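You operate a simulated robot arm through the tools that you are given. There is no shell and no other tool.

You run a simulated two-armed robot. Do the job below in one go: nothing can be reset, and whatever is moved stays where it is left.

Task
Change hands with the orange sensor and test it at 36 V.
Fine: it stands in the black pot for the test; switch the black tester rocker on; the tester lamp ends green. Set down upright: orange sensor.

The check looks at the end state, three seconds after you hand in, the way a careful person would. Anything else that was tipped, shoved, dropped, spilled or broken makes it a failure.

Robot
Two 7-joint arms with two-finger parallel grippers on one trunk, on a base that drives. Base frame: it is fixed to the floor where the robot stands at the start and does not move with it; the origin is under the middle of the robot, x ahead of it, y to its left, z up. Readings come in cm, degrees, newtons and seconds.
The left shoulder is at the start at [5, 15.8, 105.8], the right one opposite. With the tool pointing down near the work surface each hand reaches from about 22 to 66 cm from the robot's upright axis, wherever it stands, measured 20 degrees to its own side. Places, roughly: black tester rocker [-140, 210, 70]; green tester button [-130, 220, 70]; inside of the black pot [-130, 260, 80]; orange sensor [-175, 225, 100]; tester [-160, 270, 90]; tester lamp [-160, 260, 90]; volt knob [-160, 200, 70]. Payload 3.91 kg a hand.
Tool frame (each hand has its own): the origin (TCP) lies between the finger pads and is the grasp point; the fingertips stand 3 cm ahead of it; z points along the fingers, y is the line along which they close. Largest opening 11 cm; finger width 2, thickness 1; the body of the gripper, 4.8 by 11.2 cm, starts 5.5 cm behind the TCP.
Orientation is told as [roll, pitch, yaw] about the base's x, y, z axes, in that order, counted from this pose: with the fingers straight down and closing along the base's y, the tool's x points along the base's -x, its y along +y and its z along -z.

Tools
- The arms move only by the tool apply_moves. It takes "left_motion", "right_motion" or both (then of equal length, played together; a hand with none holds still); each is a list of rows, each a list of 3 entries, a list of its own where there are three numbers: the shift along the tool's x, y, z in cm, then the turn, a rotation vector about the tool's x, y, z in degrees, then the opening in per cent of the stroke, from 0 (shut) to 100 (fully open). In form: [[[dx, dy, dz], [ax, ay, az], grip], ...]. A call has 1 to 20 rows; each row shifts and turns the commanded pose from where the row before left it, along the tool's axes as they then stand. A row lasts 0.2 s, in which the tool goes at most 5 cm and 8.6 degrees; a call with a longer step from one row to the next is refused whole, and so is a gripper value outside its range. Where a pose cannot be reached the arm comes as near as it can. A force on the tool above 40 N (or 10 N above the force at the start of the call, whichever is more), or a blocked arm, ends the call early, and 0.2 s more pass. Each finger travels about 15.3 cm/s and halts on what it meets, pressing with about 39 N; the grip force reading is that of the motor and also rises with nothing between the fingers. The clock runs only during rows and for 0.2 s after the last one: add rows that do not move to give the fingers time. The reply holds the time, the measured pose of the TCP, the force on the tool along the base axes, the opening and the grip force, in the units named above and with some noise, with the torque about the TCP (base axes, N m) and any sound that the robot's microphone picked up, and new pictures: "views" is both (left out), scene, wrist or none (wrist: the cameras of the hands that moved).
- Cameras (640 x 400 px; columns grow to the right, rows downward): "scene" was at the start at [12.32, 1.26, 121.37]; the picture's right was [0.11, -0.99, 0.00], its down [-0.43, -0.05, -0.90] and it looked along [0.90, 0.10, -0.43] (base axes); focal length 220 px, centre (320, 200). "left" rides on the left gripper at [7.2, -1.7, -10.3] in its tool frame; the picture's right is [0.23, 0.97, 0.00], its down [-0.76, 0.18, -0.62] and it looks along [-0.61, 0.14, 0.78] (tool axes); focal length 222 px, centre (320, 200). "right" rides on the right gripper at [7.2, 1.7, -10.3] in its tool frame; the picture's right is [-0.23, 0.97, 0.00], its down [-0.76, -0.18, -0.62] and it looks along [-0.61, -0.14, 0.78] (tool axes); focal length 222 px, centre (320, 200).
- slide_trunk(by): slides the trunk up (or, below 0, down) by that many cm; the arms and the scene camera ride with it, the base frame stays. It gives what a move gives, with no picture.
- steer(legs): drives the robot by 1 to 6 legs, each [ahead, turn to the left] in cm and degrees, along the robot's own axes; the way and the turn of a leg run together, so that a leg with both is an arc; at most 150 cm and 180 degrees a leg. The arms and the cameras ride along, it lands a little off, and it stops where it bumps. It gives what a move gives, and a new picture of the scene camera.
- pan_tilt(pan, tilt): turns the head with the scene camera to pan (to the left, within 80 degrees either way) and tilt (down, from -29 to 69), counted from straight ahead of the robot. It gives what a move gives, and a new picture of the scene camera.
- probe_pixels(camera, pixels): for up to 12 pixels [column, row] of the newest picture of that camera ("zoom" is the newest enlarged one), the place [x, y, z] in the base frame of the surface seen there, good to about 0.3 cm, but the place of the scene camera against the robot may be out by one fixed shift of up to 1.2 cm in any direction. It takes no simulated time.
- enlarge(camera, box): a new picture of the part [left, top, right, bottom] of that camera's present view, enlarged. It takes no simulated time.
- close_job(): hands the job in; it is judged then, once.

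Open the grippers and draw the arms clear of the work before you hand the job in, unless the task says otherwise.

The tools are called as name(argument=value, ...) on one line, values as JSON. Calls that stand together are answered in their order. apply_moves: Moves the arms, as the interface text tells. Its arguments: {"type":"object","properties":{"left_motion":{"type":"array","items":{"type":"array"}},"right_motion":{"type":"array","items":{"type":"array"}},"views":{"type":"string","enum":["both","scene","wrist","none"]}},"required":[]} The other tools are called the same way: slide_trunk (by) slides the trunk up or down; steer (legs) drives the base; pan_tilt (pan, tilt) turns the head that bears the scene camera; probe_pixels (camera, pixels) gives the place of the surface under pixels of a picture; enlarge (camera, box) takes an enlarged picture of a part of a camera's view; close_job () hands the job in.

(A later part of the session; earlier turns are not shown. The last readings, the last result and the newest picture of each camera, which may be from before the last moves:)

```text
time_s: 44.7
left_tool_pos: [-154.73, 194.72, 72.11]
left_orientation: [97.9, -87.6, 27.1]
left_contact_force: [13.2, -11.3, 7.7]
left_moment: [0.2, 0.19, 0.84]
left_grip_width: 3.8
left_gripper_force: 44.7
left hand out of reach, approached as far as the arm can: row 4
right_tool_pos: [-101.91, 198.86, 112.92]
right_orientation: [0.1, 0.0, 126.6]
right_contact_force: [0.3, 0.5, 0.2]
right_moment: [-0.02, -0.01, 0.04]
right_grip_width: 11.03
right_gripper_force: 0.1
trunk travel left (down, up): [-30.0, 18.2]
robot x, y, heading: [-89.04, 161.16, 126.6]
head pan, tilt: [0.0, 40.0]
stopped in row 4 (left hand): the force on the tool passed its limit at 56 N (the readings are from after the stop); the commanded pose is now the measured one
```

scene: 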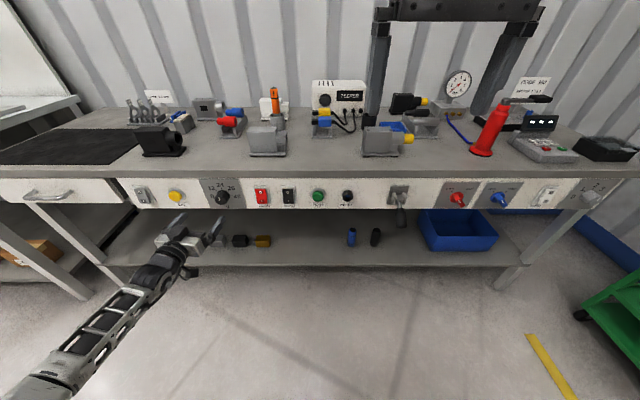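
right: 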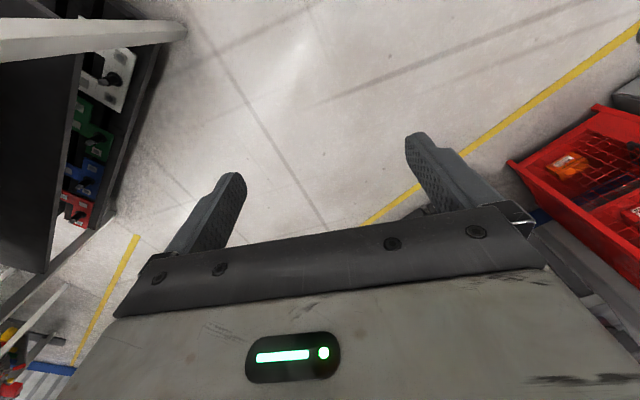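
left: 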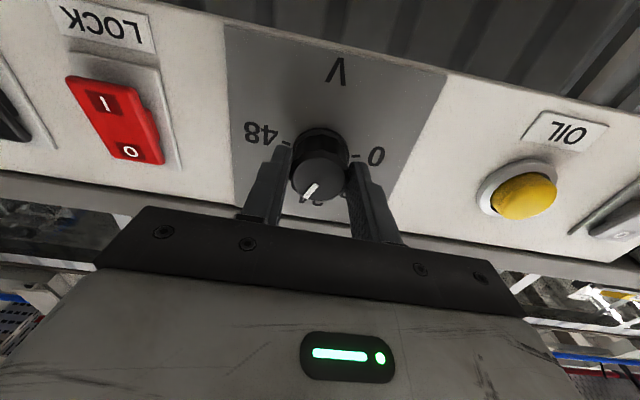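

It stopped after ≈22° because row 4 hit the arm's limit (force 56 N at stop). I zoom in to see where the mark is now.

enlarge(camera="left", box=[230, 90, 400, 220])

```text
3.08 times, centred on (315, 155) of left
```

zoom: 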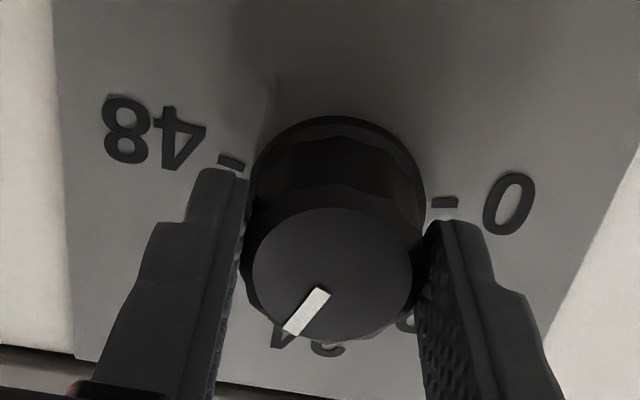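

The mark is about half-way between 24 and 36. I open the fingers, roll the hand back -32°, and look before regripping for the remaining ≈20°.

apply_moves(left_motion=[[[0, 0, 0], [0, 0, 0], 50], [[0, 0, 0], [0, 0, 0], 65], [[0, 0, 0], [0, 0, -8], 65], [[0, 0, 0], [0, 0, -8], 65], [[0, 0, 0], [0, 0, -8], 65], [[0, 0, 0], [0, 0, -8], 65], [[0, 0, 0], [0, 0, 0], 65]], views="wrist")

enlarge(camera="left", box=[230, 90, 400, 220])

```text
time_s: 46.3
left_tool_pos: [-154.78, 194.9, 71.73]
left_orientation: [-89.9, -60.3, -145.1]
left_contact_force: [-1.9, 0.7, 0.2]
left_moment: [0.0, -0.01, -0.02]
left_grip_width: 7.13
left_gripper_force: 0.0
right_tool_pos: [-102.11, 199.0, 112.91]
right_orientation: [0.0, 0.1, 126.6]
right_contact_force: [-1.0, 0.0, -0.8]
right_moment: [0.0, -0.03, -0.01]
right_grip_width: 11.01
right_gripper_force: 0.0
trunk travel left (down, up): [-30.0, 18.2]
robot x, y, heading: [-89.49, 161.51, 126.5]
head pan, tilt: [0.0, 40.0]
```

left: 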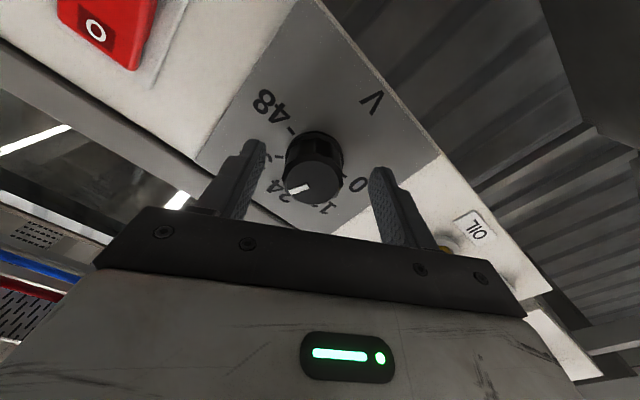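

```text
3.08 times, centred on (315, 155) of left
```

zoom: 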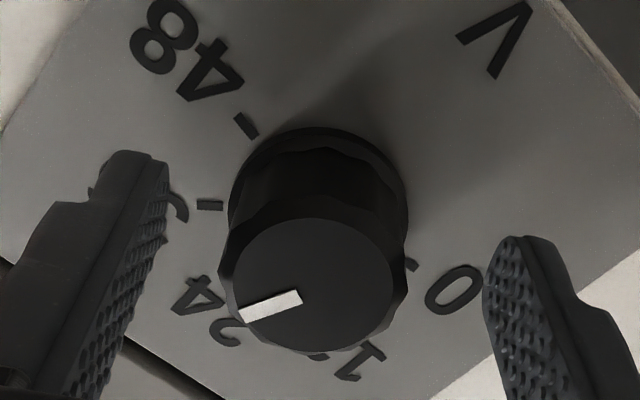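

The mark now sits roughly 10° short of the 36 tick. I probe the ends of the mark and the ticks to measure the angle in the panel plane.

probe_pixels(camera="zoom", pixels=[[300, 296], [247, 314], [210, 205], [245, 125], [410, 266], [385, 250], [240, 260], [312, 218], [320, 348]])

```text
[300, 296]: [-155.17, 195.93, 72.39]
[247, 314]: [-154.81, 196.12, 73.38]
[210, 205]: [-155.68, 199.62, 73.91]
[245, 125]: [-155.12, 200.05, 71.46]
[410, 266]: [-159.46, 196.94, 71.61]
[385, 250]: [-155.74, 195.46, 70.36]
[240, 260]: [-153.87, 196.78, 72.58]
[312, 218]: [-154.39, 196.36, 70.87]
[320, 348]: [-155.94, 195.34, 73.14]
```

Back-projecting with the camera geometry: ticks centre at s≈-9.4, z≈72.0, 36 tick at 44°, and the mark at ≈25°. I regrip and turn another +20°.

apply_moves(left_motion=[[[0, 0, 0], [0, 0, 0], 40], [[0, 0, 0], [0, 0, 0], 25], [[0, 0, 0], [0, 0, 0], 20], [[0, 0, 0], [0, 0, 5], 20], [[0, 0, 0], [0, 0, 5], 20], [[0, 0, 0], [0, 0, 5], 20], [[0, 0, 0], [0, 0, 5], 20], [[0, 0, 0], [0, 0, 0], 20], [[0, 0, 0], [0, 0, 0], 20]], views="wrist")

enlarge(camera="left", box=[230, 90, 400, 220])

```text
time_s: 48.3
left_tool_pos: [-154.74, 195.01, 71.8]
left_orientation: [-90.3, -80.5, -144.8]
left_contact_force: [2.5, 18.7, 5.4]
left_moment: [-0.54, -0.32, 0.62]
left_grip_width: 3.78
left_gripper_force: 44.8
right_tool_pos: [-102.07, 199.15, 112.71]
right_orientation: [0.1, 0.1, 126.6]
right_contact_force: [-0.8, -0.8, -0.6]
right_moment: [-0.02, 0.0, -0.02]
right_grip_width: 11.0
right_gripper_force: 0.0
trunk travel left (down, up): [-30.0, 18.2]
robot x, y, heading: [-88.97, 160.96, 126.5]
head pan, tilt: [0.0, 40.0]
```

left: 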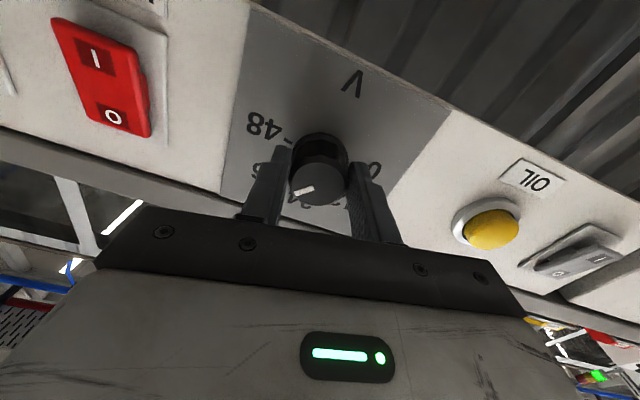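

```text
3.08 times, centred on (315, 155) of left
```

zoom: 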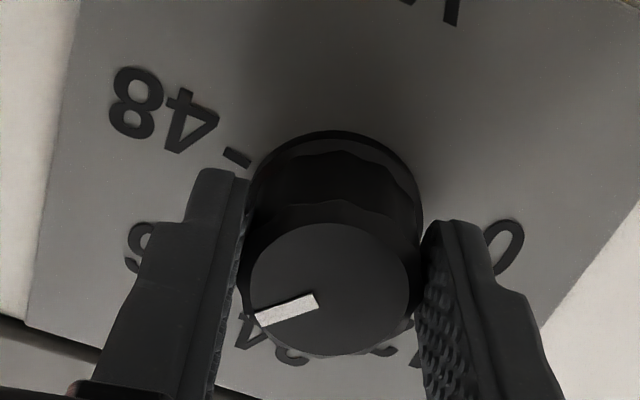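

The mark direction back-projects to ≈45°, i.e. on the 36 tick. I open the fingers and back straight off, then check the knob.

apply_moves(left_motion=[[[0, 0, 0], [0, 0, 0], 60], [[0, 0, 0], [0, 0, 0], 90], [[0, 0, 0], [0, 0, 0], 100], [[0, 0, -2], [0, 0, 0], 100], [[0, 0, -2], [0, 0, 0], 100], [[0, 0, -2], [0, 0, 0], 100], [[0, 0, 0], [0, 0, 0], 100]], views="both")

enlarge(camera="left", box=[220, 50, 400, 180])

enlarge(camera="scene", box=[190, 170, 270, 220])

```text
time_s: 49.9
left_tool_pos: [-151.46, 189.93, 71.81]
left_orientation: [-89.5, -80.4, -145.4]
left_contact_force: [-1.0, 0.5, -0.2]
left_moment: [-0.02, 0.01, 0.0]
left_grip_width: 10.99
left_gripper_force: 0.1
right_tool_pos: [-102.07, 199.11, 112.97]
right_orientation: [0.0, 0.0, 126.6]
right_contact_force: [-0.8, 0.2, -0.3]
right_moment: [-0.01, 0.0, 0.0]
right_grip_width: 10.98
right_gripper_force: 0.1
trunk travel left (down, up): [-30.0, 18.2]
robot x, y, heading: [-89.01, 160.82, 126.6]
head pan, tilt: [0.0, 40.0]
```

scene: 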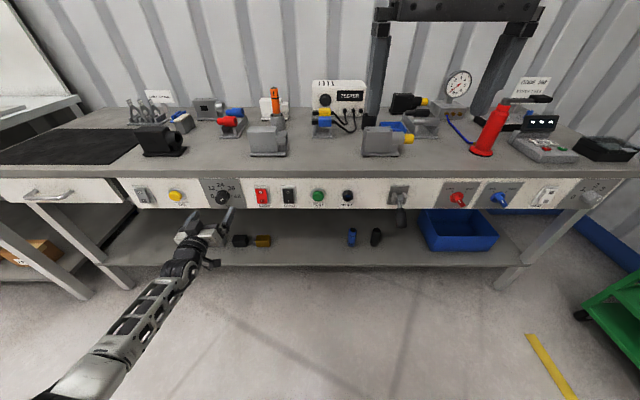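
left: 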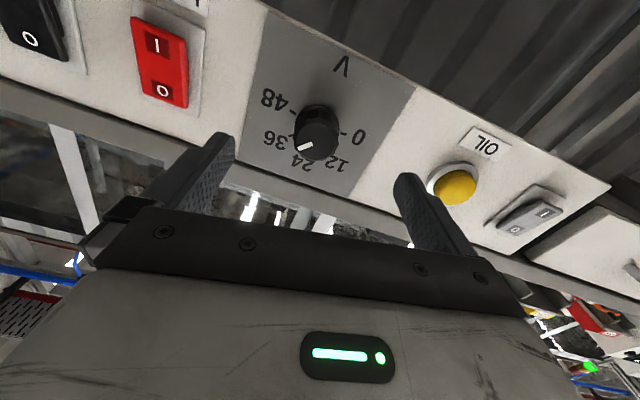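

```text
3.08 times, centred on (310, 115) of left
```

zoom: 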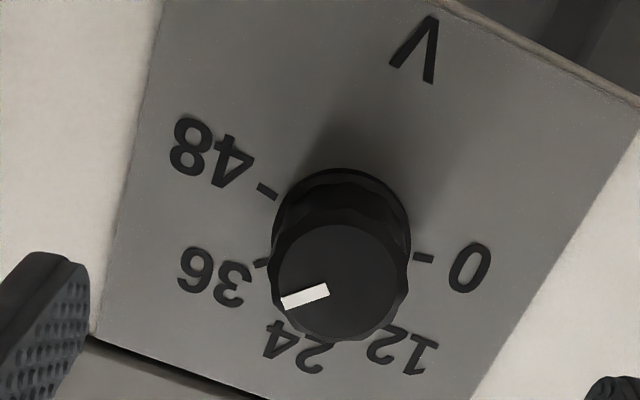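

```text
8.00 times, centred on (230, 195) of scene
```

zoom: 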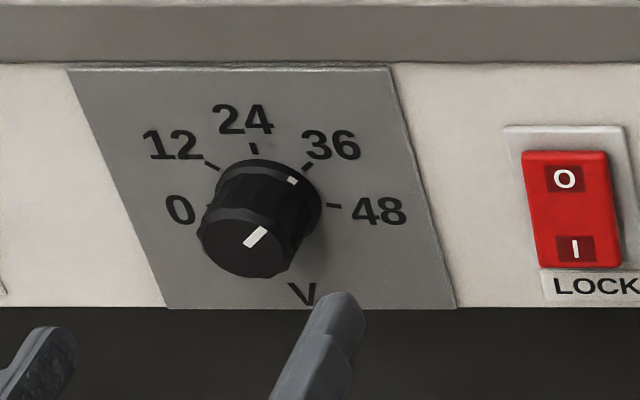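

The volt knob now points at 36. Next is the sensor: I retract the left hand away from the panel and back to pointing down. First I check the robot's own base front (scene (262,395), (375,395)) and objects around the sensor and pot.

probe_pixels(camera="scene", pixels=[[262, 395], [375, 395], [320, 165], [320, 182], [330, 245], [267, 140], [380, 140], [385, 128], [405, 145], [415, 137], [408, 105], [235, 120]])

pan_tilt(pan=0, tilt=69)

```text
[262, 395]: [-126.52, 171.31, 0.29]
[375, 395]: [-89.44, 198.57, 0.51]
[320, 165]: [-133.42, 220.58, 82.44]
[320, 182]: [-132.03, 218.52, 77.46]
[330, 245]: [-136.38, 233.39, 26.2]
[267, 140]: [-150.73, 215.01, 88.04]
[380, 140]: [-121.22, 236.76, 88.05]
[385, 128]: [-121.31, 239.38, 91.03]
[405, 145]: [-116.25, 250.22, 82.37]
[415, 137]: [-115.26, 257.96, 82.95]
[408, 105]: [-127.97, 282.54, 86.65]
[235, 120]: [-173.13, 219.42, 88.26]
```

```text
time_s: 50.8
left_tool_pos: [-151.39, 189.85, 71.7]
left_orientation: [-89.6, -80.3, -145.3]
left_contact_force: [-0.1, 0.1, -0.1]
left_moment: [0.01, -0.03, 0.01]
left_grip_width: 10.99
left_gripper_force: 0.0
right_tool_pos: [-102.17, 199.05, 112.85]
right_orientation: [0.1, 0.0, 126.6]
right_contact_force: [0.4, 0.4, 0.6]
right_moment: [0.04, -0.01, 0.0]
right_grip_width: 11.0
right_gripper_force: 0.1
trunk travel left (down, up): [-30.0, 18.2]
robot x, y, heading: [-88.84, 160.74, 126.5]
head pan, tilt: [0.0, 68.8]
```

scene: 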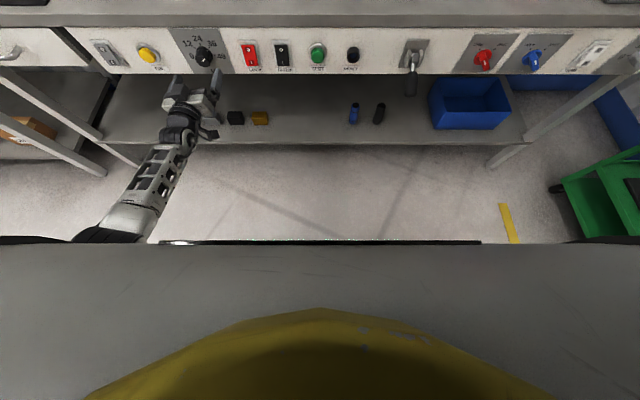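

The tilted view shows the robot's own front deck edge at row ≈242. I probe it to learn how far the base extends ahead of my axis.

probe_pixels(camera="scene", pixels=[[320, 247], [320, 270], [150, 247], [480, 247], [320, 242], [320, 130], [320, 145], [320, 25], [320, 18], [320, 10]])

```text
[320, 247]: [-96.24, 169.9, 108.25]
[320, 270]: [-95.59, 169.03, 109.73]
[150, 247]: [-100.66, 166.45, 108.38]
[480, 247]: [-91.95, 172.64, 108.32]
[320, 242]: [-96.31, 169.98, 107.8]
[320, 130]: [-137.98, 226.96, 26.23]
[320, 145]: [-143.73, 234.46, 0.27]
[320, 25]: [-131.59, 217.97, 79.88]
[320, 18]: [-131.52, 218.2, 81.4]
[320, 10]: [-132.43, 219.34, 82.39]
```

My base front is hidden below row 242, so it reaches at most ≈28 cm ahead; the shelf edge is at depth ≈264 and the panel at 253, so I can later drive in to about 25 cm before the panel. I first retract the left hand: back 6 cm, then up 38 cm while pitching to point down.

apply_moves(left_motion=[[[0, 0, -3], [0, 0, 0], 100], [[0, 0, -3], [0, 0, 0], 100], [[-3.5, 0, -1], [0, 8.2, 0], 100], [[-3.32, 0, -1.49], [0, 8.2, 0], 100], [[-3.07, 0, -1.95], [0, 8.2, 0], 100], [[-2.77, 0, -2.37], [0, 8.2, 0], 100], [[-2.4, 0, -2.74], [0, 8.2, 0], 100], [[-1.99, 0, -3.05], [0, 8.2, 0], 100], [[-1.53, 0, -3.3], [0, 8.2, 0], 100], [[-1.04, 0, -3.49], [0, 8.2, 0], 100], [[-0.53, 0, -3.6], [0, 8.2, 0], 100], [[0, 0, -3.64], [0, 8.2, 0], 100], [[0.5, 0, -3.6], [0, 8.2, 0], 100], [[0, 0, 0], [0, 0, 0], 100]], views="scene")

pan_tilt(pan=0, tilt=40)

```text
time_s: 53.8
left_tool_pos: [-147.07, 172.32, 109.75]
left_orientation: [-9.7, 0.2, 125.1]
left_contact_force: [-0.3, 1.1, 0.4]
left_moment: [-0.02, 0.0, -0.01]
left_grip_width: 11.01
left_gripper_force: 0.1
right_tool_pos: [-102.11, 199.1, 112.91]
right_orientation: [0.0, 0.0, 126.7]
right_contact_force: [0.6, -0.6, -0.2]
right_moment: [-0.01, -0.03, 0.02]
right_grip_width: 11.0
right_gripper_force: 0.1
trunk travel left (down, up): [-30.0, 18.2]
robot x, y, heading: [-89.15, 160.73, 126.4]
head pan, tilt: [0.0, 68.8]
```

scene: 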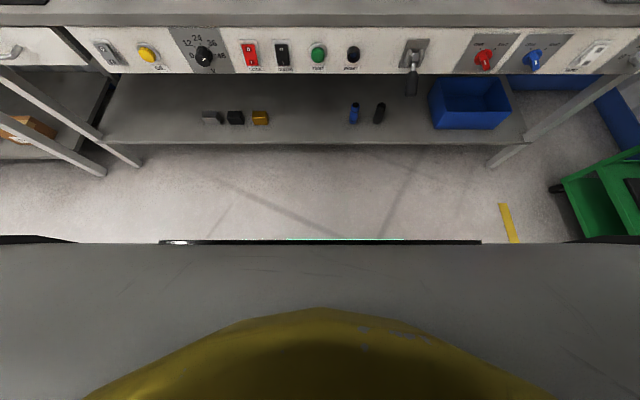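

```text
time_s: 54.7
left_tool_pos: [-146.93, 172.36, 109.85]
left_orientation: [-9.6, 0.2, 125.1]
left_contact_force: [-0.8, 0.7, 0.0]
left_moment: [-0.01, 0.0, 0.0]
left_grip_width: 11.01
left_gripper_force: 0.1
right_tool_pos: [-102.03, 199.04, 112.88]
right_orientation: [0.0, 0.1, 126.5]
right_contact_force: [-0.5, -1.0, -0.9]
right_moment: [0.01, 0.01, 0.01]
right_grip_width: 11.0
right_gripper_force: 0.0
trunk travel left (down, up): [-30.0, 18.2]
robot x, y, heading: [-88.98, 161.04, 126.5]
head pan, tilt: [0.0, 40.0]
```

scene: 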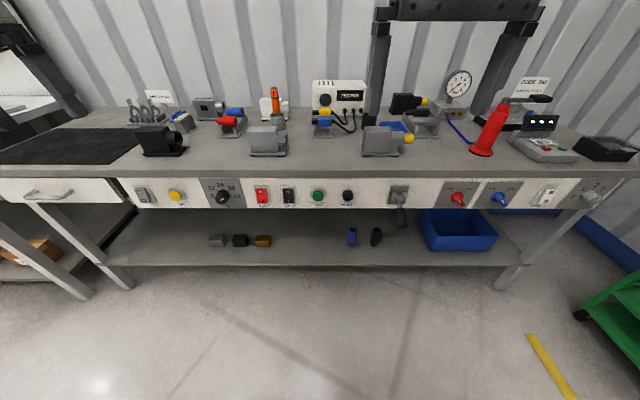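

Left hand is up at z≈110 with a 9.6° tilt. I raise the trunk 8 cm, level the hand, and drive 43 cm forward to about 27 cm from the panel.

slide_trunk(by=8)

apply_moves(left_motion=[[[0, -2, 0], [-4.8, 0, 0], 100], [[0, -2, 0], [-4.8, 0, 0], 100], [[0, 0, 0], [0, 0, 0], 100]], views="none")

steer(legs=[[43, 0]])

```text
time_s: 55.9
left_tool_pos: [-146.83, 172.48, 117.73]
left_orientation: [-9.5, 0.2, 125.1]
left_contact_force: [1.0, 0.0, -0.2]
left_moment: [0.0, 0.01, -0.01]
left_grip_width: 11.01
left_gripper_force: 0.0
right_tool_pos: [-102.04, 199.03, 120.9]
right_orientation: [0.0, 0.2, 126.7]
right_contact_force: [-0.2, 0.4, -0.2]
right_moment: [-0.01, 0.04, -0.01]
right_grip_width: 11.01
right_gripper_force: 0.0
trunk travel left (down, up): [-38.0, 10.2]
robot x, y, heading: [-89.02, 160.93, 126.6]
head pan, tilt: [0.0, 40.0]
```

```text
time_s: 56.7
left_tool_pos: [-143.62, 174.69, 118.21]
left_orientation: [0.1, 0.3, 125.2]
left_contact_force: [0.5, 0.0, 0.1]
left_moment: [-0.01, 0.01, 0.01]
left_grip_width: 11.01
left_gripper_force: 0.0
right_tool_pos: [-102.19, 198.92, 120.99]
right_orientation: [0.0, 0.0, 126.6]
right_contact_force: [-0.5, -0.1, 0.0]
right_moment: [0.02, 0.0, 0.02]
right_grip_width: 10.99
right_gripper_force: 0.1
trunk travel left (down, up): [-38.0, 10.2]
robot x, y, heading: [-89.03, 160.51, 126.4]
head pan, tilt: [0.0, 40.0]
```

```text
time_s: 59.4
left_tool_pos: [-169.45, 210.24, 118.23]
left_orientation: [0.0, 0.2, 124.7]
left_contact_force: [0.5, 0.1, -0.2]
left_moment: [-0.04, 0.01, -0.02]
left_grip_width: 11.0
left_gripper_force: 0.1
right_tool_pos: [-127.85, 234.43, 120.88]
right_orientation: [0.0, 0.0, 126.4]
right_contact_force: [-0.9, 0.5, -0.4]
right_moment: [-0.01, -0.03, 0.03]
right_grip_width: 10.99
right_gripper_force: 0.1
trunk travel left (down, up): [-38.0, 10.2]
robot x, y, heading: [-114.62, 196.03, 126.1]
head pan, tilt: [0.0, 40.0]
```

scene: 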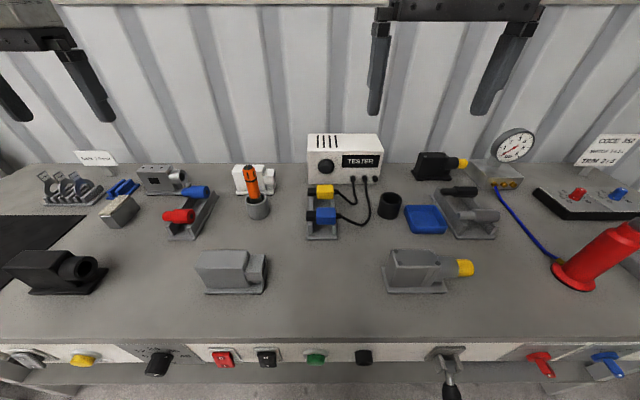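

I'm now at depth ≈226, facing the bench squarely. The sensor is at (251,185) in its holder (258,207), the pot at (390,205). I probe their geometry and neighbours from this closer view.

enlarge(camera="scene", box=[225, 140, 305, 240])

probe_pixels(camera="scene", pixels=[[249, 167], [251, 185], [258, 201], [250, 205], [266, 205], [245, 172], [390, 195], [381, 200], [399, 200], [390, 203], [425, 207], [455, 195]])

```text
4.00 times, centred on (265, 190) of scene
```

zoom: 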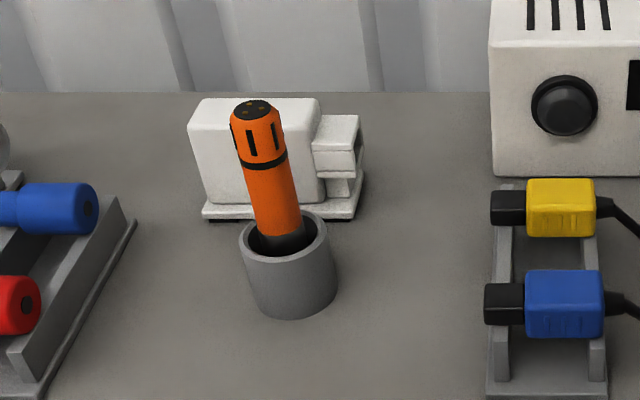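

```text
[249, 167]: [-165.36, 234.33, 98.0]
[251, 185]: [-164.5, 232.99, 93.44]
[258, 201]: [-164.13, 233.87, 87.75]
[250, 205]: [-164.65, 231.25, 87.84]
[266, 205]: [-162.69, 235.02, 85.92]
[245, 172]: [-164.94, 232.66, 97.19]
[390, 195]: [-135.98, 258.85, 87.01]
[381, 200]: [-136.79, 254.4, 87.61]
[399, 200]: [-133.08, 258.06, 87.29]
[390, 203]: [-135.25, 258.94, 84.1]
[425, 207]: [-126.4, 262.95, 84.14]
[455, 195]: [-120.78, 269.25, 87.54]
```

The sensor axis is at about s=5.4, depth 286.7, top z≈98. I bring the left hand (pointing down, open) above it at the present height for a wrist-camera check.

apply_moves(left_motion=[[[0, 0, 0], [0, 0, -1.5], 100], [[-3.2, -3.5, 0], [0, 0, 0], 100], [[-3.2, -3.5, 0], [0, 0, 0], 100], [[-3.2, -3.5, 0], [0, 0, 0], 100], [[-3.2, -3.5, 0], [0, 0, 0], 100], [[-3.2, -3.5, 0], [0, 0, 0], 100], [[0, 0, 0], [0, 0, 0], 100]], views="both")

```text
time_s: 61.0
left_tool_pos: [-165.1, 232.23, 118.08]
left_orientation: [0.1, 0.2, 126.1]
left_contact_force: [-0.5, -0.2, 0.6]
left_moment: [-0.04, -0.03, 0.0]
left_grip_width: 11.0
left_gripper_force: 0.1
left hand out of reach, approached as far as the arm can: row 6
right_tool_pos: [-127.82, 234.38, 120.88]
right_orientation: [0.0, 0.0, 126.4]
right_contact_force: [0.6, -0.3, 0.8]
right_moment: [0.03, 0.02, 0.02]
right_grip_width: 10.98
right_gripper_force: 0.1
trunk travel left (down, up): [-38.0, 10.2]
robot x, y, heading: [-114.67, 196.29, 126.3]
head pan, tilt: [0.0, 40.0]
```

scene: 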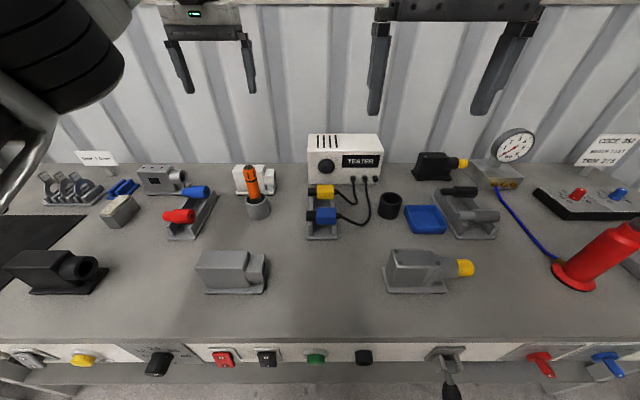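
left: 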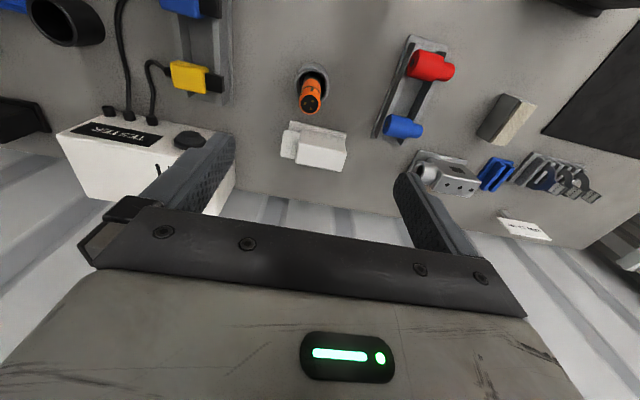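

The hand just about reaches above the sensor (row 6 limited). I probe the sensor in the wrist view (top at (312,97), holder (312,73)) and check the protruding crank lever on the panel before moving the base a few cm closer.

probe_pixels(camera="left", pixels=[[312, 98], [306, 97], [318, 97], [312, 88], [308, 80], [300, 75], [325, 75], [310, 66], [318, 150], [330, 130]])

enlarge(camera="left", box=[270, 40, 360, 180])

probe_pixels(camera="scene", pixels=[[450, 395], [450, 375], [448, 360], [158, 365], [540, 370], [320, 365]])

```text
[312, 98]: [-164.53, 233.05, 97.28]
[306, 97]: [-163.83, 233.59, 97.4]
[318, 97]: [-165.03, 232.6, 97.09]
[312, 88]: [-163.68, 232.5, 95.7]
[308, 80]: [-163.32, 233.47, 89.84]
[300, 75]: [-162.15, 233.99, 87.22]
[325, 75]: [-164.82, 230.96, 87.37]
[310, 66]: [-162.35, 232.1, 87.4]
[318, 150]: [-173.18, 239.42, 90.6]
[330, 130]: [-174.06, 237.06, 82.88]
```

```text
2.86 times, centred on (315, 110) of left
```

zoom: 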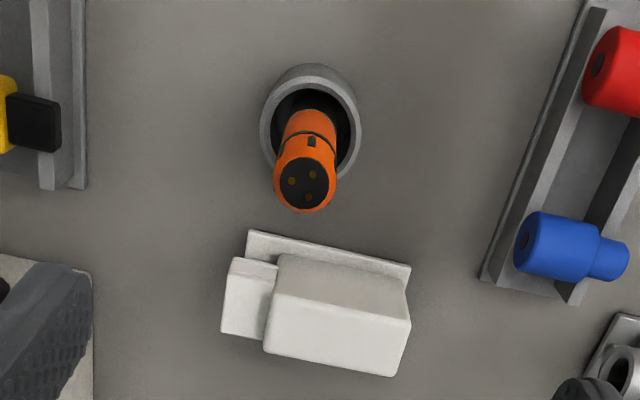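

```text
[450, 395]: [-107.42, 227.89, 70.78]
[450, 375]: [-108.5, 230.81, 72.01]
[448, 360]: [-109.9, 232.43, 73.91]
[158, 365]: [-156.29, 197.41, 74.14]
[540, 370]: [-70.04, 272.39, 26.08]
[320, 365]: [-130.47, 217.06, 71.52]
```

Top of the sensor in the wrist zoom is at (305,183) → pixel (310,104). I probe it, then descend to z≈107 while trimming.

probe_pixels(camera="left", pixels=[[310, 104], [310, 101], [305, 104], [315, 103], [310, 109]])

apply_moves(left_motion=[[[-0.5, -0.9, 2.5], [0, 0, 0], 100], [[0, 0, 3], [0, 0, 0], 100], [[0, 0, 3], [0, 0, 0], 100], [[0, 0, 2], [0, 0, 0], 100], [[0, 0, 0], [0, 0, 0], 100]], views="wrist")

```text
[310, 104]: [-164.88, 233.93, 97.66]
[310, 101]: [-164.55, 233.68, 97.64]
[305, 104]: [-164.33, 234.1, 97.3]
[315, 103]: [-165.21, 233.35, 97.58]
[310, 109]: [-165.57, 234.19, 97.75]
```

```text
time_s: 62.1
left_tool_pos: [-164.66, 233.15, 107.56]
left_orientation: [0.0, 0.3, 126.3]
left_contact_force: [-0.4, -0.5, 0.3]
left_moment: [0.02, 0.04, 0.01]
left_grip_width: 10.97
left_gripper_force: 0.1
right_tool_pos: [-127.9, 234.31, 120.93]
right_orientation: [-0.1, 0.0, 126.3]
right_contact_force: [0.4, -0.3, 0.0]
right_moment: [-0.03, -0.01, 0.0]
right_grip_width: 11.01
right_gripper_force: 0.0
trunk travel left (down, up): [-38.0, 10.2]
robot x, y, heading: [-114.51, 196.19, 125.9]
head pan, tilt: [0.0, 40.0]
```

left: 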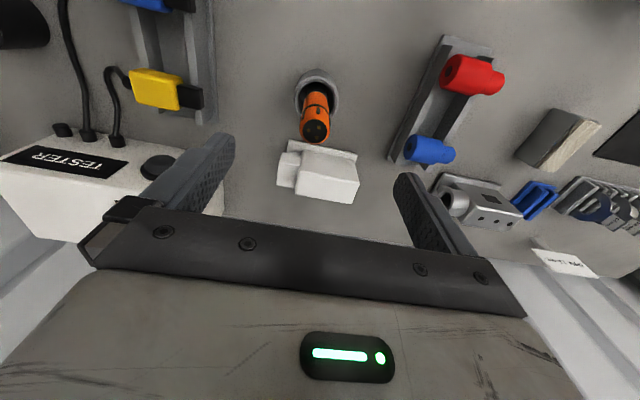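

The TCP is within ~0.7 cm of the sensor axis. I enlarge and probe the sensor's top again from this height for the final alignment.

enlarge(camera="left", box=[270, 60, 370, 160])

probe_pixels(camera="left", pixels=[[314, 131], [309, 131], [320, 131], [314, 126], [314, 138], [317, 108], [302, 93], [335, 93], [317, 72]])

```text
4.00 times, centred on (320, 110) of left
```

zoom: 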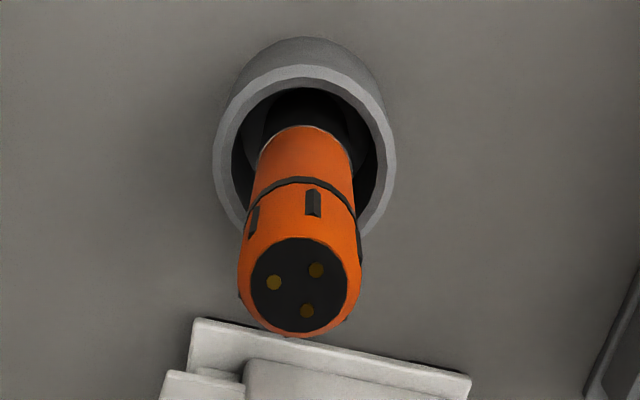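

```text
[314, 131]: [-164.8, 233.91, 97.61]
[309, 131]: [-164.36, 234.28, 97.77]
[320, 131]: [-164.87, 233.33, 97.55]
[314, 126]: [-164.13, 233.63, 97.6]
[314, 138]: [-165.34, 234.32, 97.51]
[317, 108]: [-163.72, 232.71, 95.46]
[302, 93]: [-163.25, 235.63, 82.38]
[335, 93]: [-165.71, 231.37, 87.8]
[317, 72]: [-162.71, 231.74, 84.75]
```

Sensor top centre is (-164.8,233.9,97.6), so I trim 0.7 cm forward, 0.3 cm right, and descend to z≈97 with open fingers, checking before closing.

apply_moves(left_motion=[[[-0.7, -0.3, 2.5], [0, 0, 0], 100], [[0, 0, 3], [0, 0, 0], 100], [[0, 0, 3], [0, 0, 0], 100], [[0, 0, 2], [0, 0, 0], 100], [[0, 0, 0], [0, 0, 0], 100]], views="both")

```text
time_s: 63.4
left_tool_pos: [-164.74, 233.78, 97.18]
left_orientation: [0.0, 0.3, 126.2]
left_contact_force: [0.0, 0.0, -0.8]
left_moment: [-0.01, 0.0, 0.0]
left_grip_width: 11.0
left_gripper_force: 0.1
right_tool_pos: [-127.81, 234.31, 120.8]
right_orientation: [0.0, 0.1, 126.3]
right_contact_force: [0.6, 0.1, -0.5]
right_moment: [0.03, 0.03, 0.03]
right_grip_width: 11.01
right_gripper_force: 0.1
trunk travel left (down, up): [-38.0, 10.2]
robot x, y, heading: [-114.62, 196.03, 126.2]
head pan, tilt: [0.0, 40.0]
```

scene: 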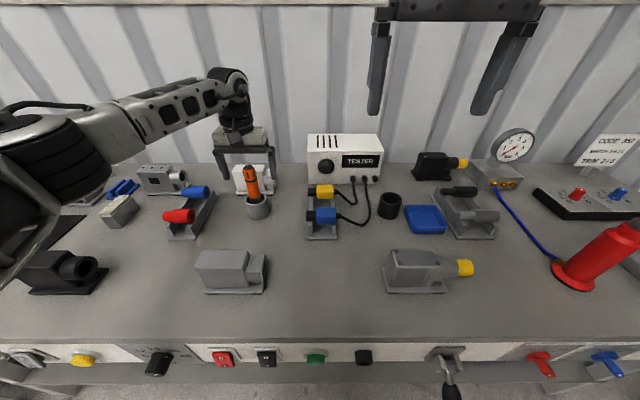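
left: 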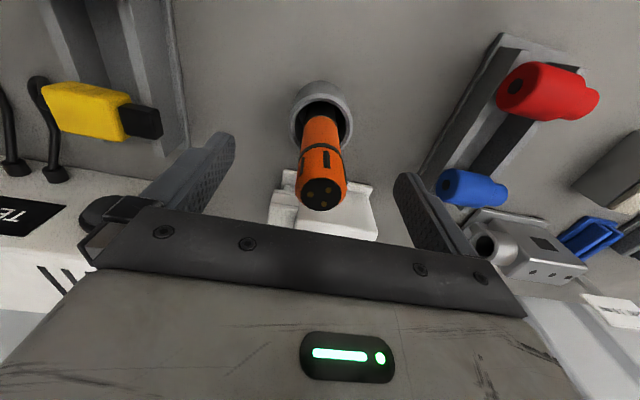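

The sensor top (320,190) is centred between the fingers at (205,160) and (430,205). I close the left gripper on it.

apply_moves(left_motion=[[[0, 0, 0], [0, 0, 0], 60], [[0, 0, 0], [0, 0, 0], 35], [[0, 0, 0], [0, 0, 0], 20], [[0, 0, 0], [0, 0, 0], 10], [[0, 0, 0], [0, 0, 0], 10]], views="wrist")

```text
time_s: 64.5
left_tool_pos: [-164.64, 233.77, 97.22]
left_orientation: [-0.1, 0.3, 126.2]
left_contact_force: [0.0, -0.1, -0.5]
left_moment: [-0.01, 0.04, 0.02]
left_grip_width: 2.73
left_gripper_force: 38.9
right_tool_pos: [-127.81, 234.42, 120.9]
right_orientation: [0.0, 0.0, 126.4]
right_contact_force: [0.8, 0.2, 0.9]
right_moment: [0.04, 0.01, -0.02]
right_grip_width: 11.02
right_gripper_force: 0.0
trunk travel left (down, up): [-38.0, 10.2]
robot x, y, heading: [-114.77, 195.85, 126.4]
head pan, tilt: [0.0, 40.0]
```

left: 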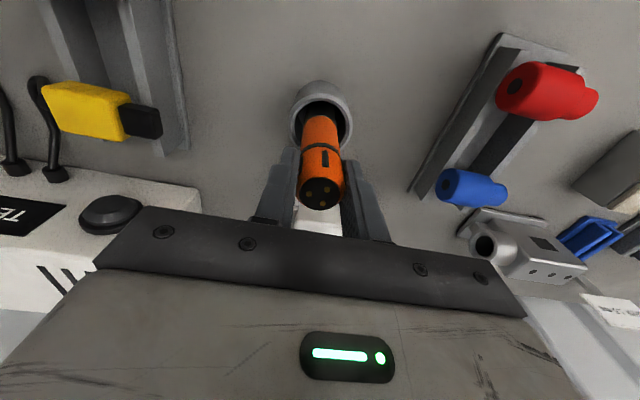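

The sensor is held (2.73 cm). I lift it straight up 9 cm out of the holder.

apply_moves(left_motion=[[[0, 0, -1], [0, 0, 0], 10], [[0, 0, -2], [0, 0, 0], 10], [[0, 0, -2], [0, 0, 0], 10], [[0, 0, -2], [0, 0, 0], 10], [[0, 0, -2], [0, 0, 0], 10], [[0, 0, 0], [0, 0, 0], 10]], views="both")

```text
time_s: 66.0
left_tool_pos: [-164.8, 233.89, 106.17]
left_orientation: [0.0, 0.4, 126.2]
left_contact_force: [-0.6, 0.4, -2.0]
left_moment: [0.0, -0.02, -0.05]
left_grip_width: 2.72
left_gripper_force: 39.0
right_tool_pos: [-127.74, 234.36, 120.87]
right_orientation: [-0.1, 0.0, 126.3]
right_contact_force: [0.1, -0.5, 0.8]
right_moment: [-0.01, 0.03, 0.03]
right_grip_width: 11.0
right_gripper_force: 0.1
trunk travel left (down, up): [-38.0, 10.2]
robot x, y, heading: [-115.06, 196.02, 126.1]
head pan, tilt: [0.0, 40.0]
```

scene: 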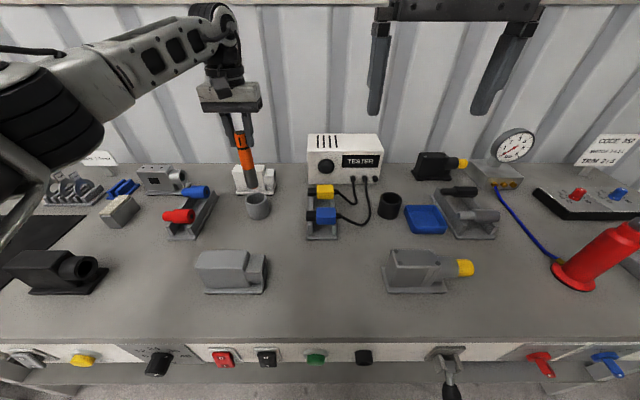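
left: 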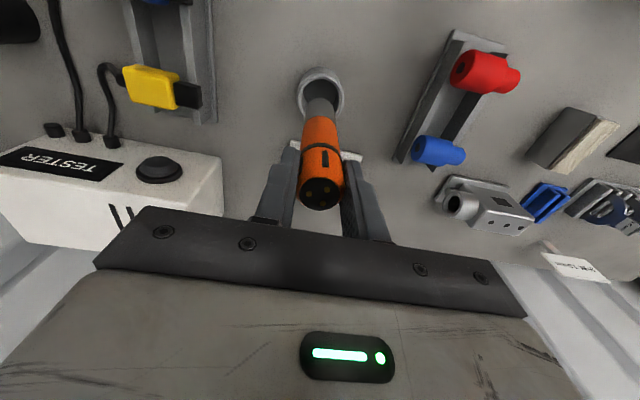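

The sensor is clear of the holder, hanging from the left hand. I zoom in to measure its length and lower part.

enlarge(camera="scene", box=[200, 90, 300, 230])

probe_pixels(camera="scene", pixels=[[244, 140], [246, 165], [249, 175], [251, 185], [252, 190], [253, 194], [258, 200]])

```text
2.86 times, centred on (250, 160) of scene
```

zoom: 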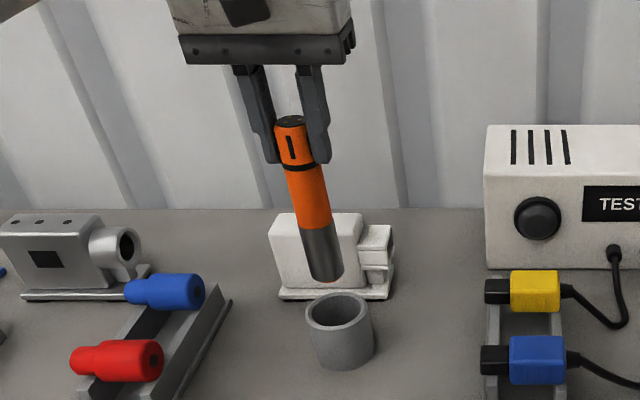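

```text
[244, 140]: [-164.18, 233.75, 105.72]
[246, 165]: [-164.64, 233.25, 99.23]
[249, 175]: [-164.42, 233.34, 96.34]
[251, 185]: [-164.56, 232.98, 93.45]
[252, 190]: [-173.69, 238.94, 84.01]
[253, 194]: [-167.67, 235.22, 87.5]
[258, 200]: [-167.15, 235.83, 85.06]
```

The sensor is 14 cm long: bottom ≈13.6 cm below the left TCP, and its orange middle is free below the fingertips. I first turn the right hand (yaw 70° to the left, then tilt 50°), shifting it ~6 cm right for clearance.

apply_moves(right_motion=[[[0, -2.2, 0], [0, 0, -7.8], 100], [[0, -2.2, 0], [0, 0, -7.8], 100], [[0, -2.2, 0], [0, 0, -7.8], 100], [[0, 0, 0], [0, 0, -7.8], 100], [[0, 0, 0], [0, 0, -7.8], 100], [[0, 0, 0], [0, 0, -7.8], 100], [[0, 0, 0], [0, 0, -7.8], 100], [[0, 0, 0], [0, 0, -7.8], 100], [[0, 0, 0], [0, 0, -7.6], 100], [[0, 0, 0], [0, -8.3, 0], 100], [[0, 0, 0], [0, -8.3, 0], 100], [[0, 0, 0], [0, -8.3, 0], 100], [[0, 0, 0], [0, -8.3, 0], 100], [[0, 0, 0], [0, -8.3, 0], 100], [[0, 0, 0], [0, -8.5, 0], 100], [[0, 0, 0], [0, 0, 0], 100]], views="both")

```text
time_s: 69.3
left_tool_pos: [-164.66, 233.93, 106.29]
left_orientation: [0.0, 0.3, 126.1]
left_contact_force: [0.0, 0.5, -1.9]
left_moment: [0.01, -0.01, 0.01]
left_grip_width: 2.72
left_gripper_force: 39.1
right_tool_pos: [-123.49, 232.57, 118.29]
right_orientation: [0.1, -50.1, -163.7]
right_contact_force: [-1.0, -0.8, -0.7]
right_moment: [-0.01, 0.01, 0.05]
right_grip_width: 11.0
right_gripper_force: 0.1
right hand out of reach, approached as far as the arm can: row 7, 8, 9
trunk travel left (down, up): [-38.0, 10.2]
robot x, y, heading: [-115.2, 196.12, 126.1]
head pan, tilt: [0.0, 40.0]
```

scene: 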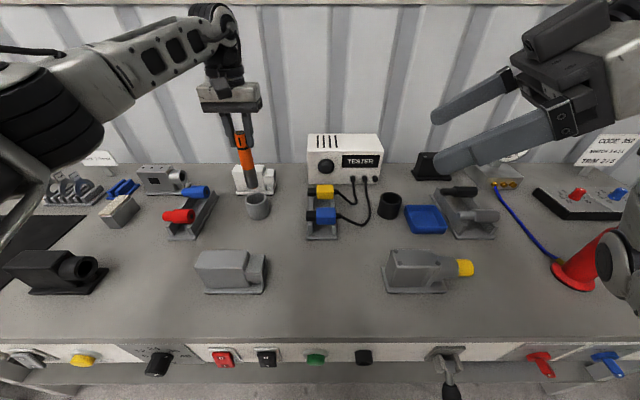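
right: 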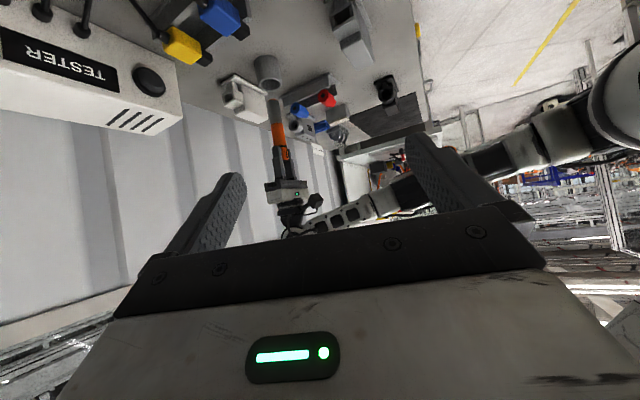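

Right hand reached yaw 196.3°, tilt 50°, and its camera sees the sensor ahead. I bring the left hand with the sensor to the handover spot in front of me (s≈22, depth≈268, z≈116).

apply_moves(left_motion=[[[1.5, -0.5, -2.5], [0, 0, 0], 10], [[3, -2.6, -2], [0, 0, 0], 10], [[3, -2.8, -2], [0, 0, 0], 10], [[3, -2.8, -1.5], [0, 0, 0], 10], [[3, -2.8, -1], [0, 0, 0], 10], [[3, -2.8, -0.5], [0, 0, 0], 10], [[1.5, -2.1, -0.5], [0, 0, 0], 10], [[0, 0, 0], [0, 0, 0], 10]], views="both")

```text
time_s: 71.2
left_tool_pos: [-140.71, 228.98, 116.29]
left_orientation: [0.0, 0.3, 126.3]
left_contact_force: [-1.0, 0.1, -1.8]
left_moment: [-0.01, 0.01, -0.03]
left_grip_width: 2.74
left_gripper_force: 38.8
right_tool_pos: [-123.51, 232.48, 118.19]
right_orientation: [0.2, -50.0, -163.7]
right_contact_force: [1.0, 0.8, -0.7]
right_moment: [0.04, 0.06, -0.02]
right_grip_width: 10.98
right_gripper_force: 0.0
trunk travel left (down, up): [-38.0, 10.2]
robot x, y, heading: [-114.72, 196.21, 126.0]
head pan, tilt: [0.0, 40.0]
```

scene: 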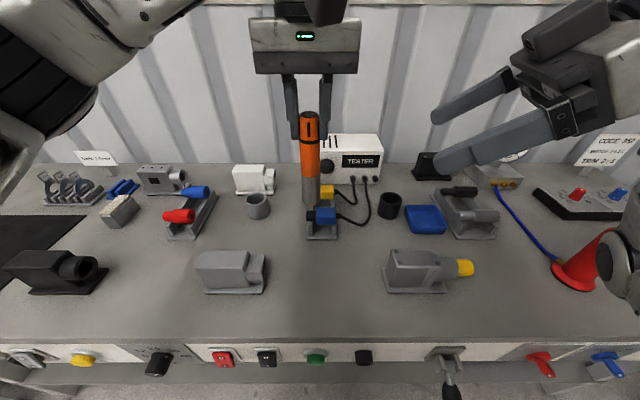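
left: 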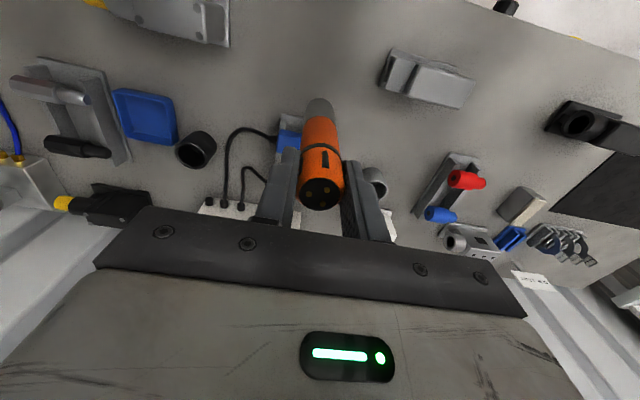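

Sensor axis is at (-140.7,229.0), bottom z≈102.7, left fingertips at z≈113.3. I align the right hand with the grip point (z≈110.4) and advance to ~7 cm short of it.

apply_moves(right_motion=[[[-2.7, -0.7, 0], [0, 0, 0], 100], [[-2.57, -0.78, 0], [0, 0, 0], 100], [[0, 0, 3], [0, 0, 0], 100], [[0, 0, 3], [0, 0, 0], 100], [[0, 0, 3], [0, 0, 0], 100], [[0, 0, 0], [0, 0, 0], 100]], views="both")

```text
time_s: 72.5
left_tool_pos: [-140.77, 229.06, 116.32]
left_orientation: [0.0, 0.3, 126.2]
left_contact_force: [-1.1, 0.1, -1.1]
left_moment: [-0.01, 0.02, 0.01]
left_grip_width: 2.73
left_gripper_force: 39.1
right_tool_pos: [-133.78, 231.23, 116.62]
right_orientation: [0.2, -50.1, -163.9]
right_contact_force: [0.7, -0.2, 0.7]
right_moment: [-0.02, -0.01, 0.02]
right_grip_width: 11.0
right_gripper_force: 0.0
trunk travel left (down, up): [-38.0, 10.2]
robot x, y, heading: [-114.8, 196.12, 126.2]
head pan, tilt: [0.0, 40.0]
```

scene: 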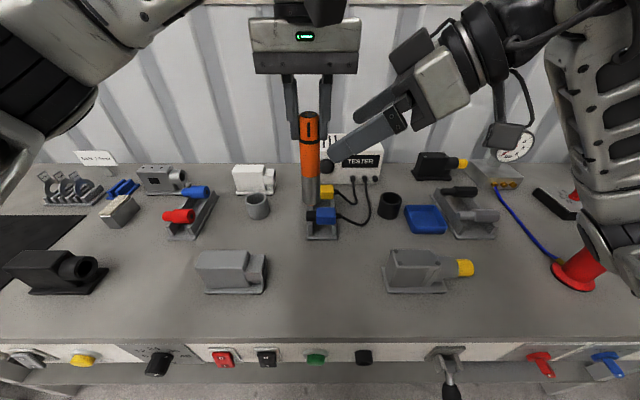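
right: 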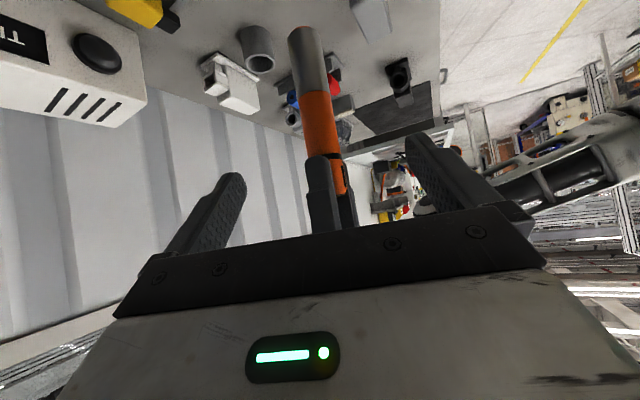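

The sensor hangs centred between the right fingers in its camera view (orange at (320,125), left fingertip at (322,190)). I probe the sensor from the right camera to verify the alignment before advancing.

probe_pixels(camera="right", pixels=[[308, 60], [313, 95], [319, 120], [324, 145], [327, 165], [303, 30], [308, 120], [330, 120]])

enlarge(camera="scene", box=[230, 20, 430, 220])

```text
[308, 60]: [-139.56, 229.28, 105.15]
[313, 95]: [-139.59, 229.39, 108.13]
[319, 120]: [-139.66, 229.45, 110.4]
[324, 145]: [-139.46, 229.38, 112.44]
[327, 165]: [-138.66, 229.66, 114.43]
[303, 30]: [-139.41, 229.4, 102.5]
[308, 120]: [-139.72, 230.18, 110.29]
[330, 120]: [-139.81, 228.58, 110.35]
```

```text
2.00 times, centred on (330, 120) of scene
```

zoom: 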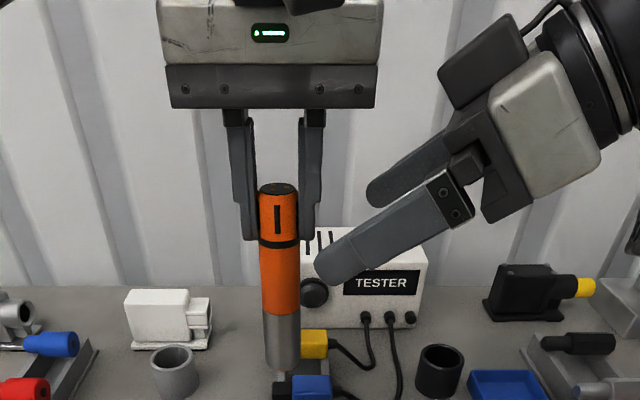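

The sensor's near surface is at (-139.6,229.4), consistent with the axis estimate. I advance the right hand the remaining 8.5 cm to straddle the sensor.

apply_moves(right_motion=[[[0, 0.1, 2.2], [0, 0, 0], 100], [[0, 0.1, 2.2], [0, 0, 0], 100], [[0.1, 0, 2.2], [0, 0, 0], 100], [[0, 0, 1.9], [0, 0, 0], 100], [[0, 0, 0], [0, 0, 0], 100]], views="both")

enlarge(camera="scene", box=[230, 20, 430, 220])

```text
time_s: 73.8
left_tool_pos: [-141.08, 229.06, 116.3]
left_orientation: [0.4, 0.3, 126.6]
left_contact_force: [-20.7, -7.8, -10.8]
left_moment: [0.11, -0.2, -0.08]
left_grip_width: 2.73
left_gripper_force: 39.3
right_tool_pos: [-139.71, 229.17, 111.23]
right_orientation: [-0.1, -50.1, -163.7]
right_contact_force: [20.5, 7.9, 9.7]
right_moment: [-0.5, 1.39, 0.01]
right_grip_width: 10.99
right_gripper_force: 0.1
trunk travel left (down, up): [-38.0, 10.2]
robot x, y, heading: [-114.89, 196.06, 126.1]
head pan, tilt: [0.0, 40.0]
```

scene: 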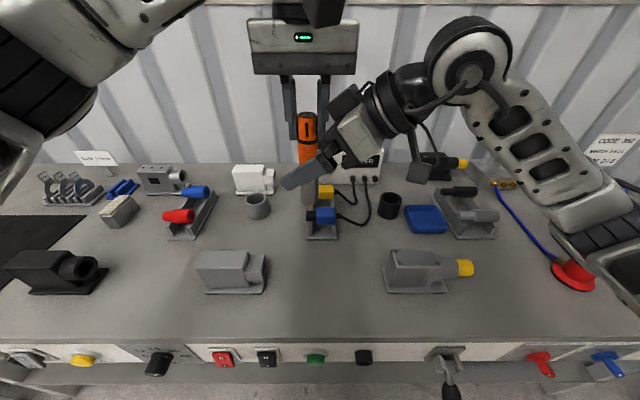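
right: 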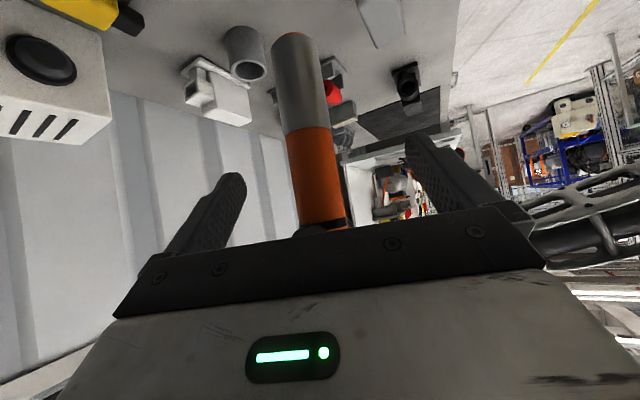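

```text
2.00 times, centred on (330, 120) of scene
```

zoom: 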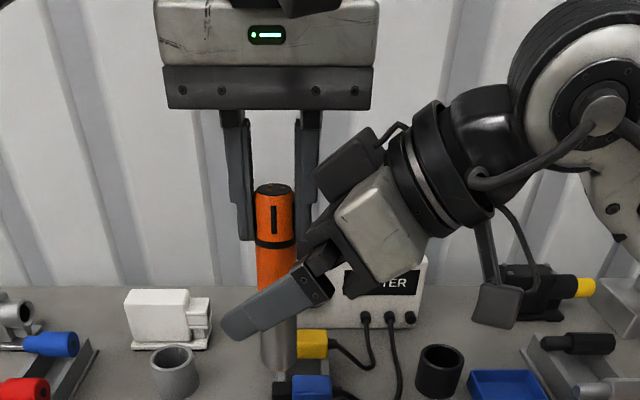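

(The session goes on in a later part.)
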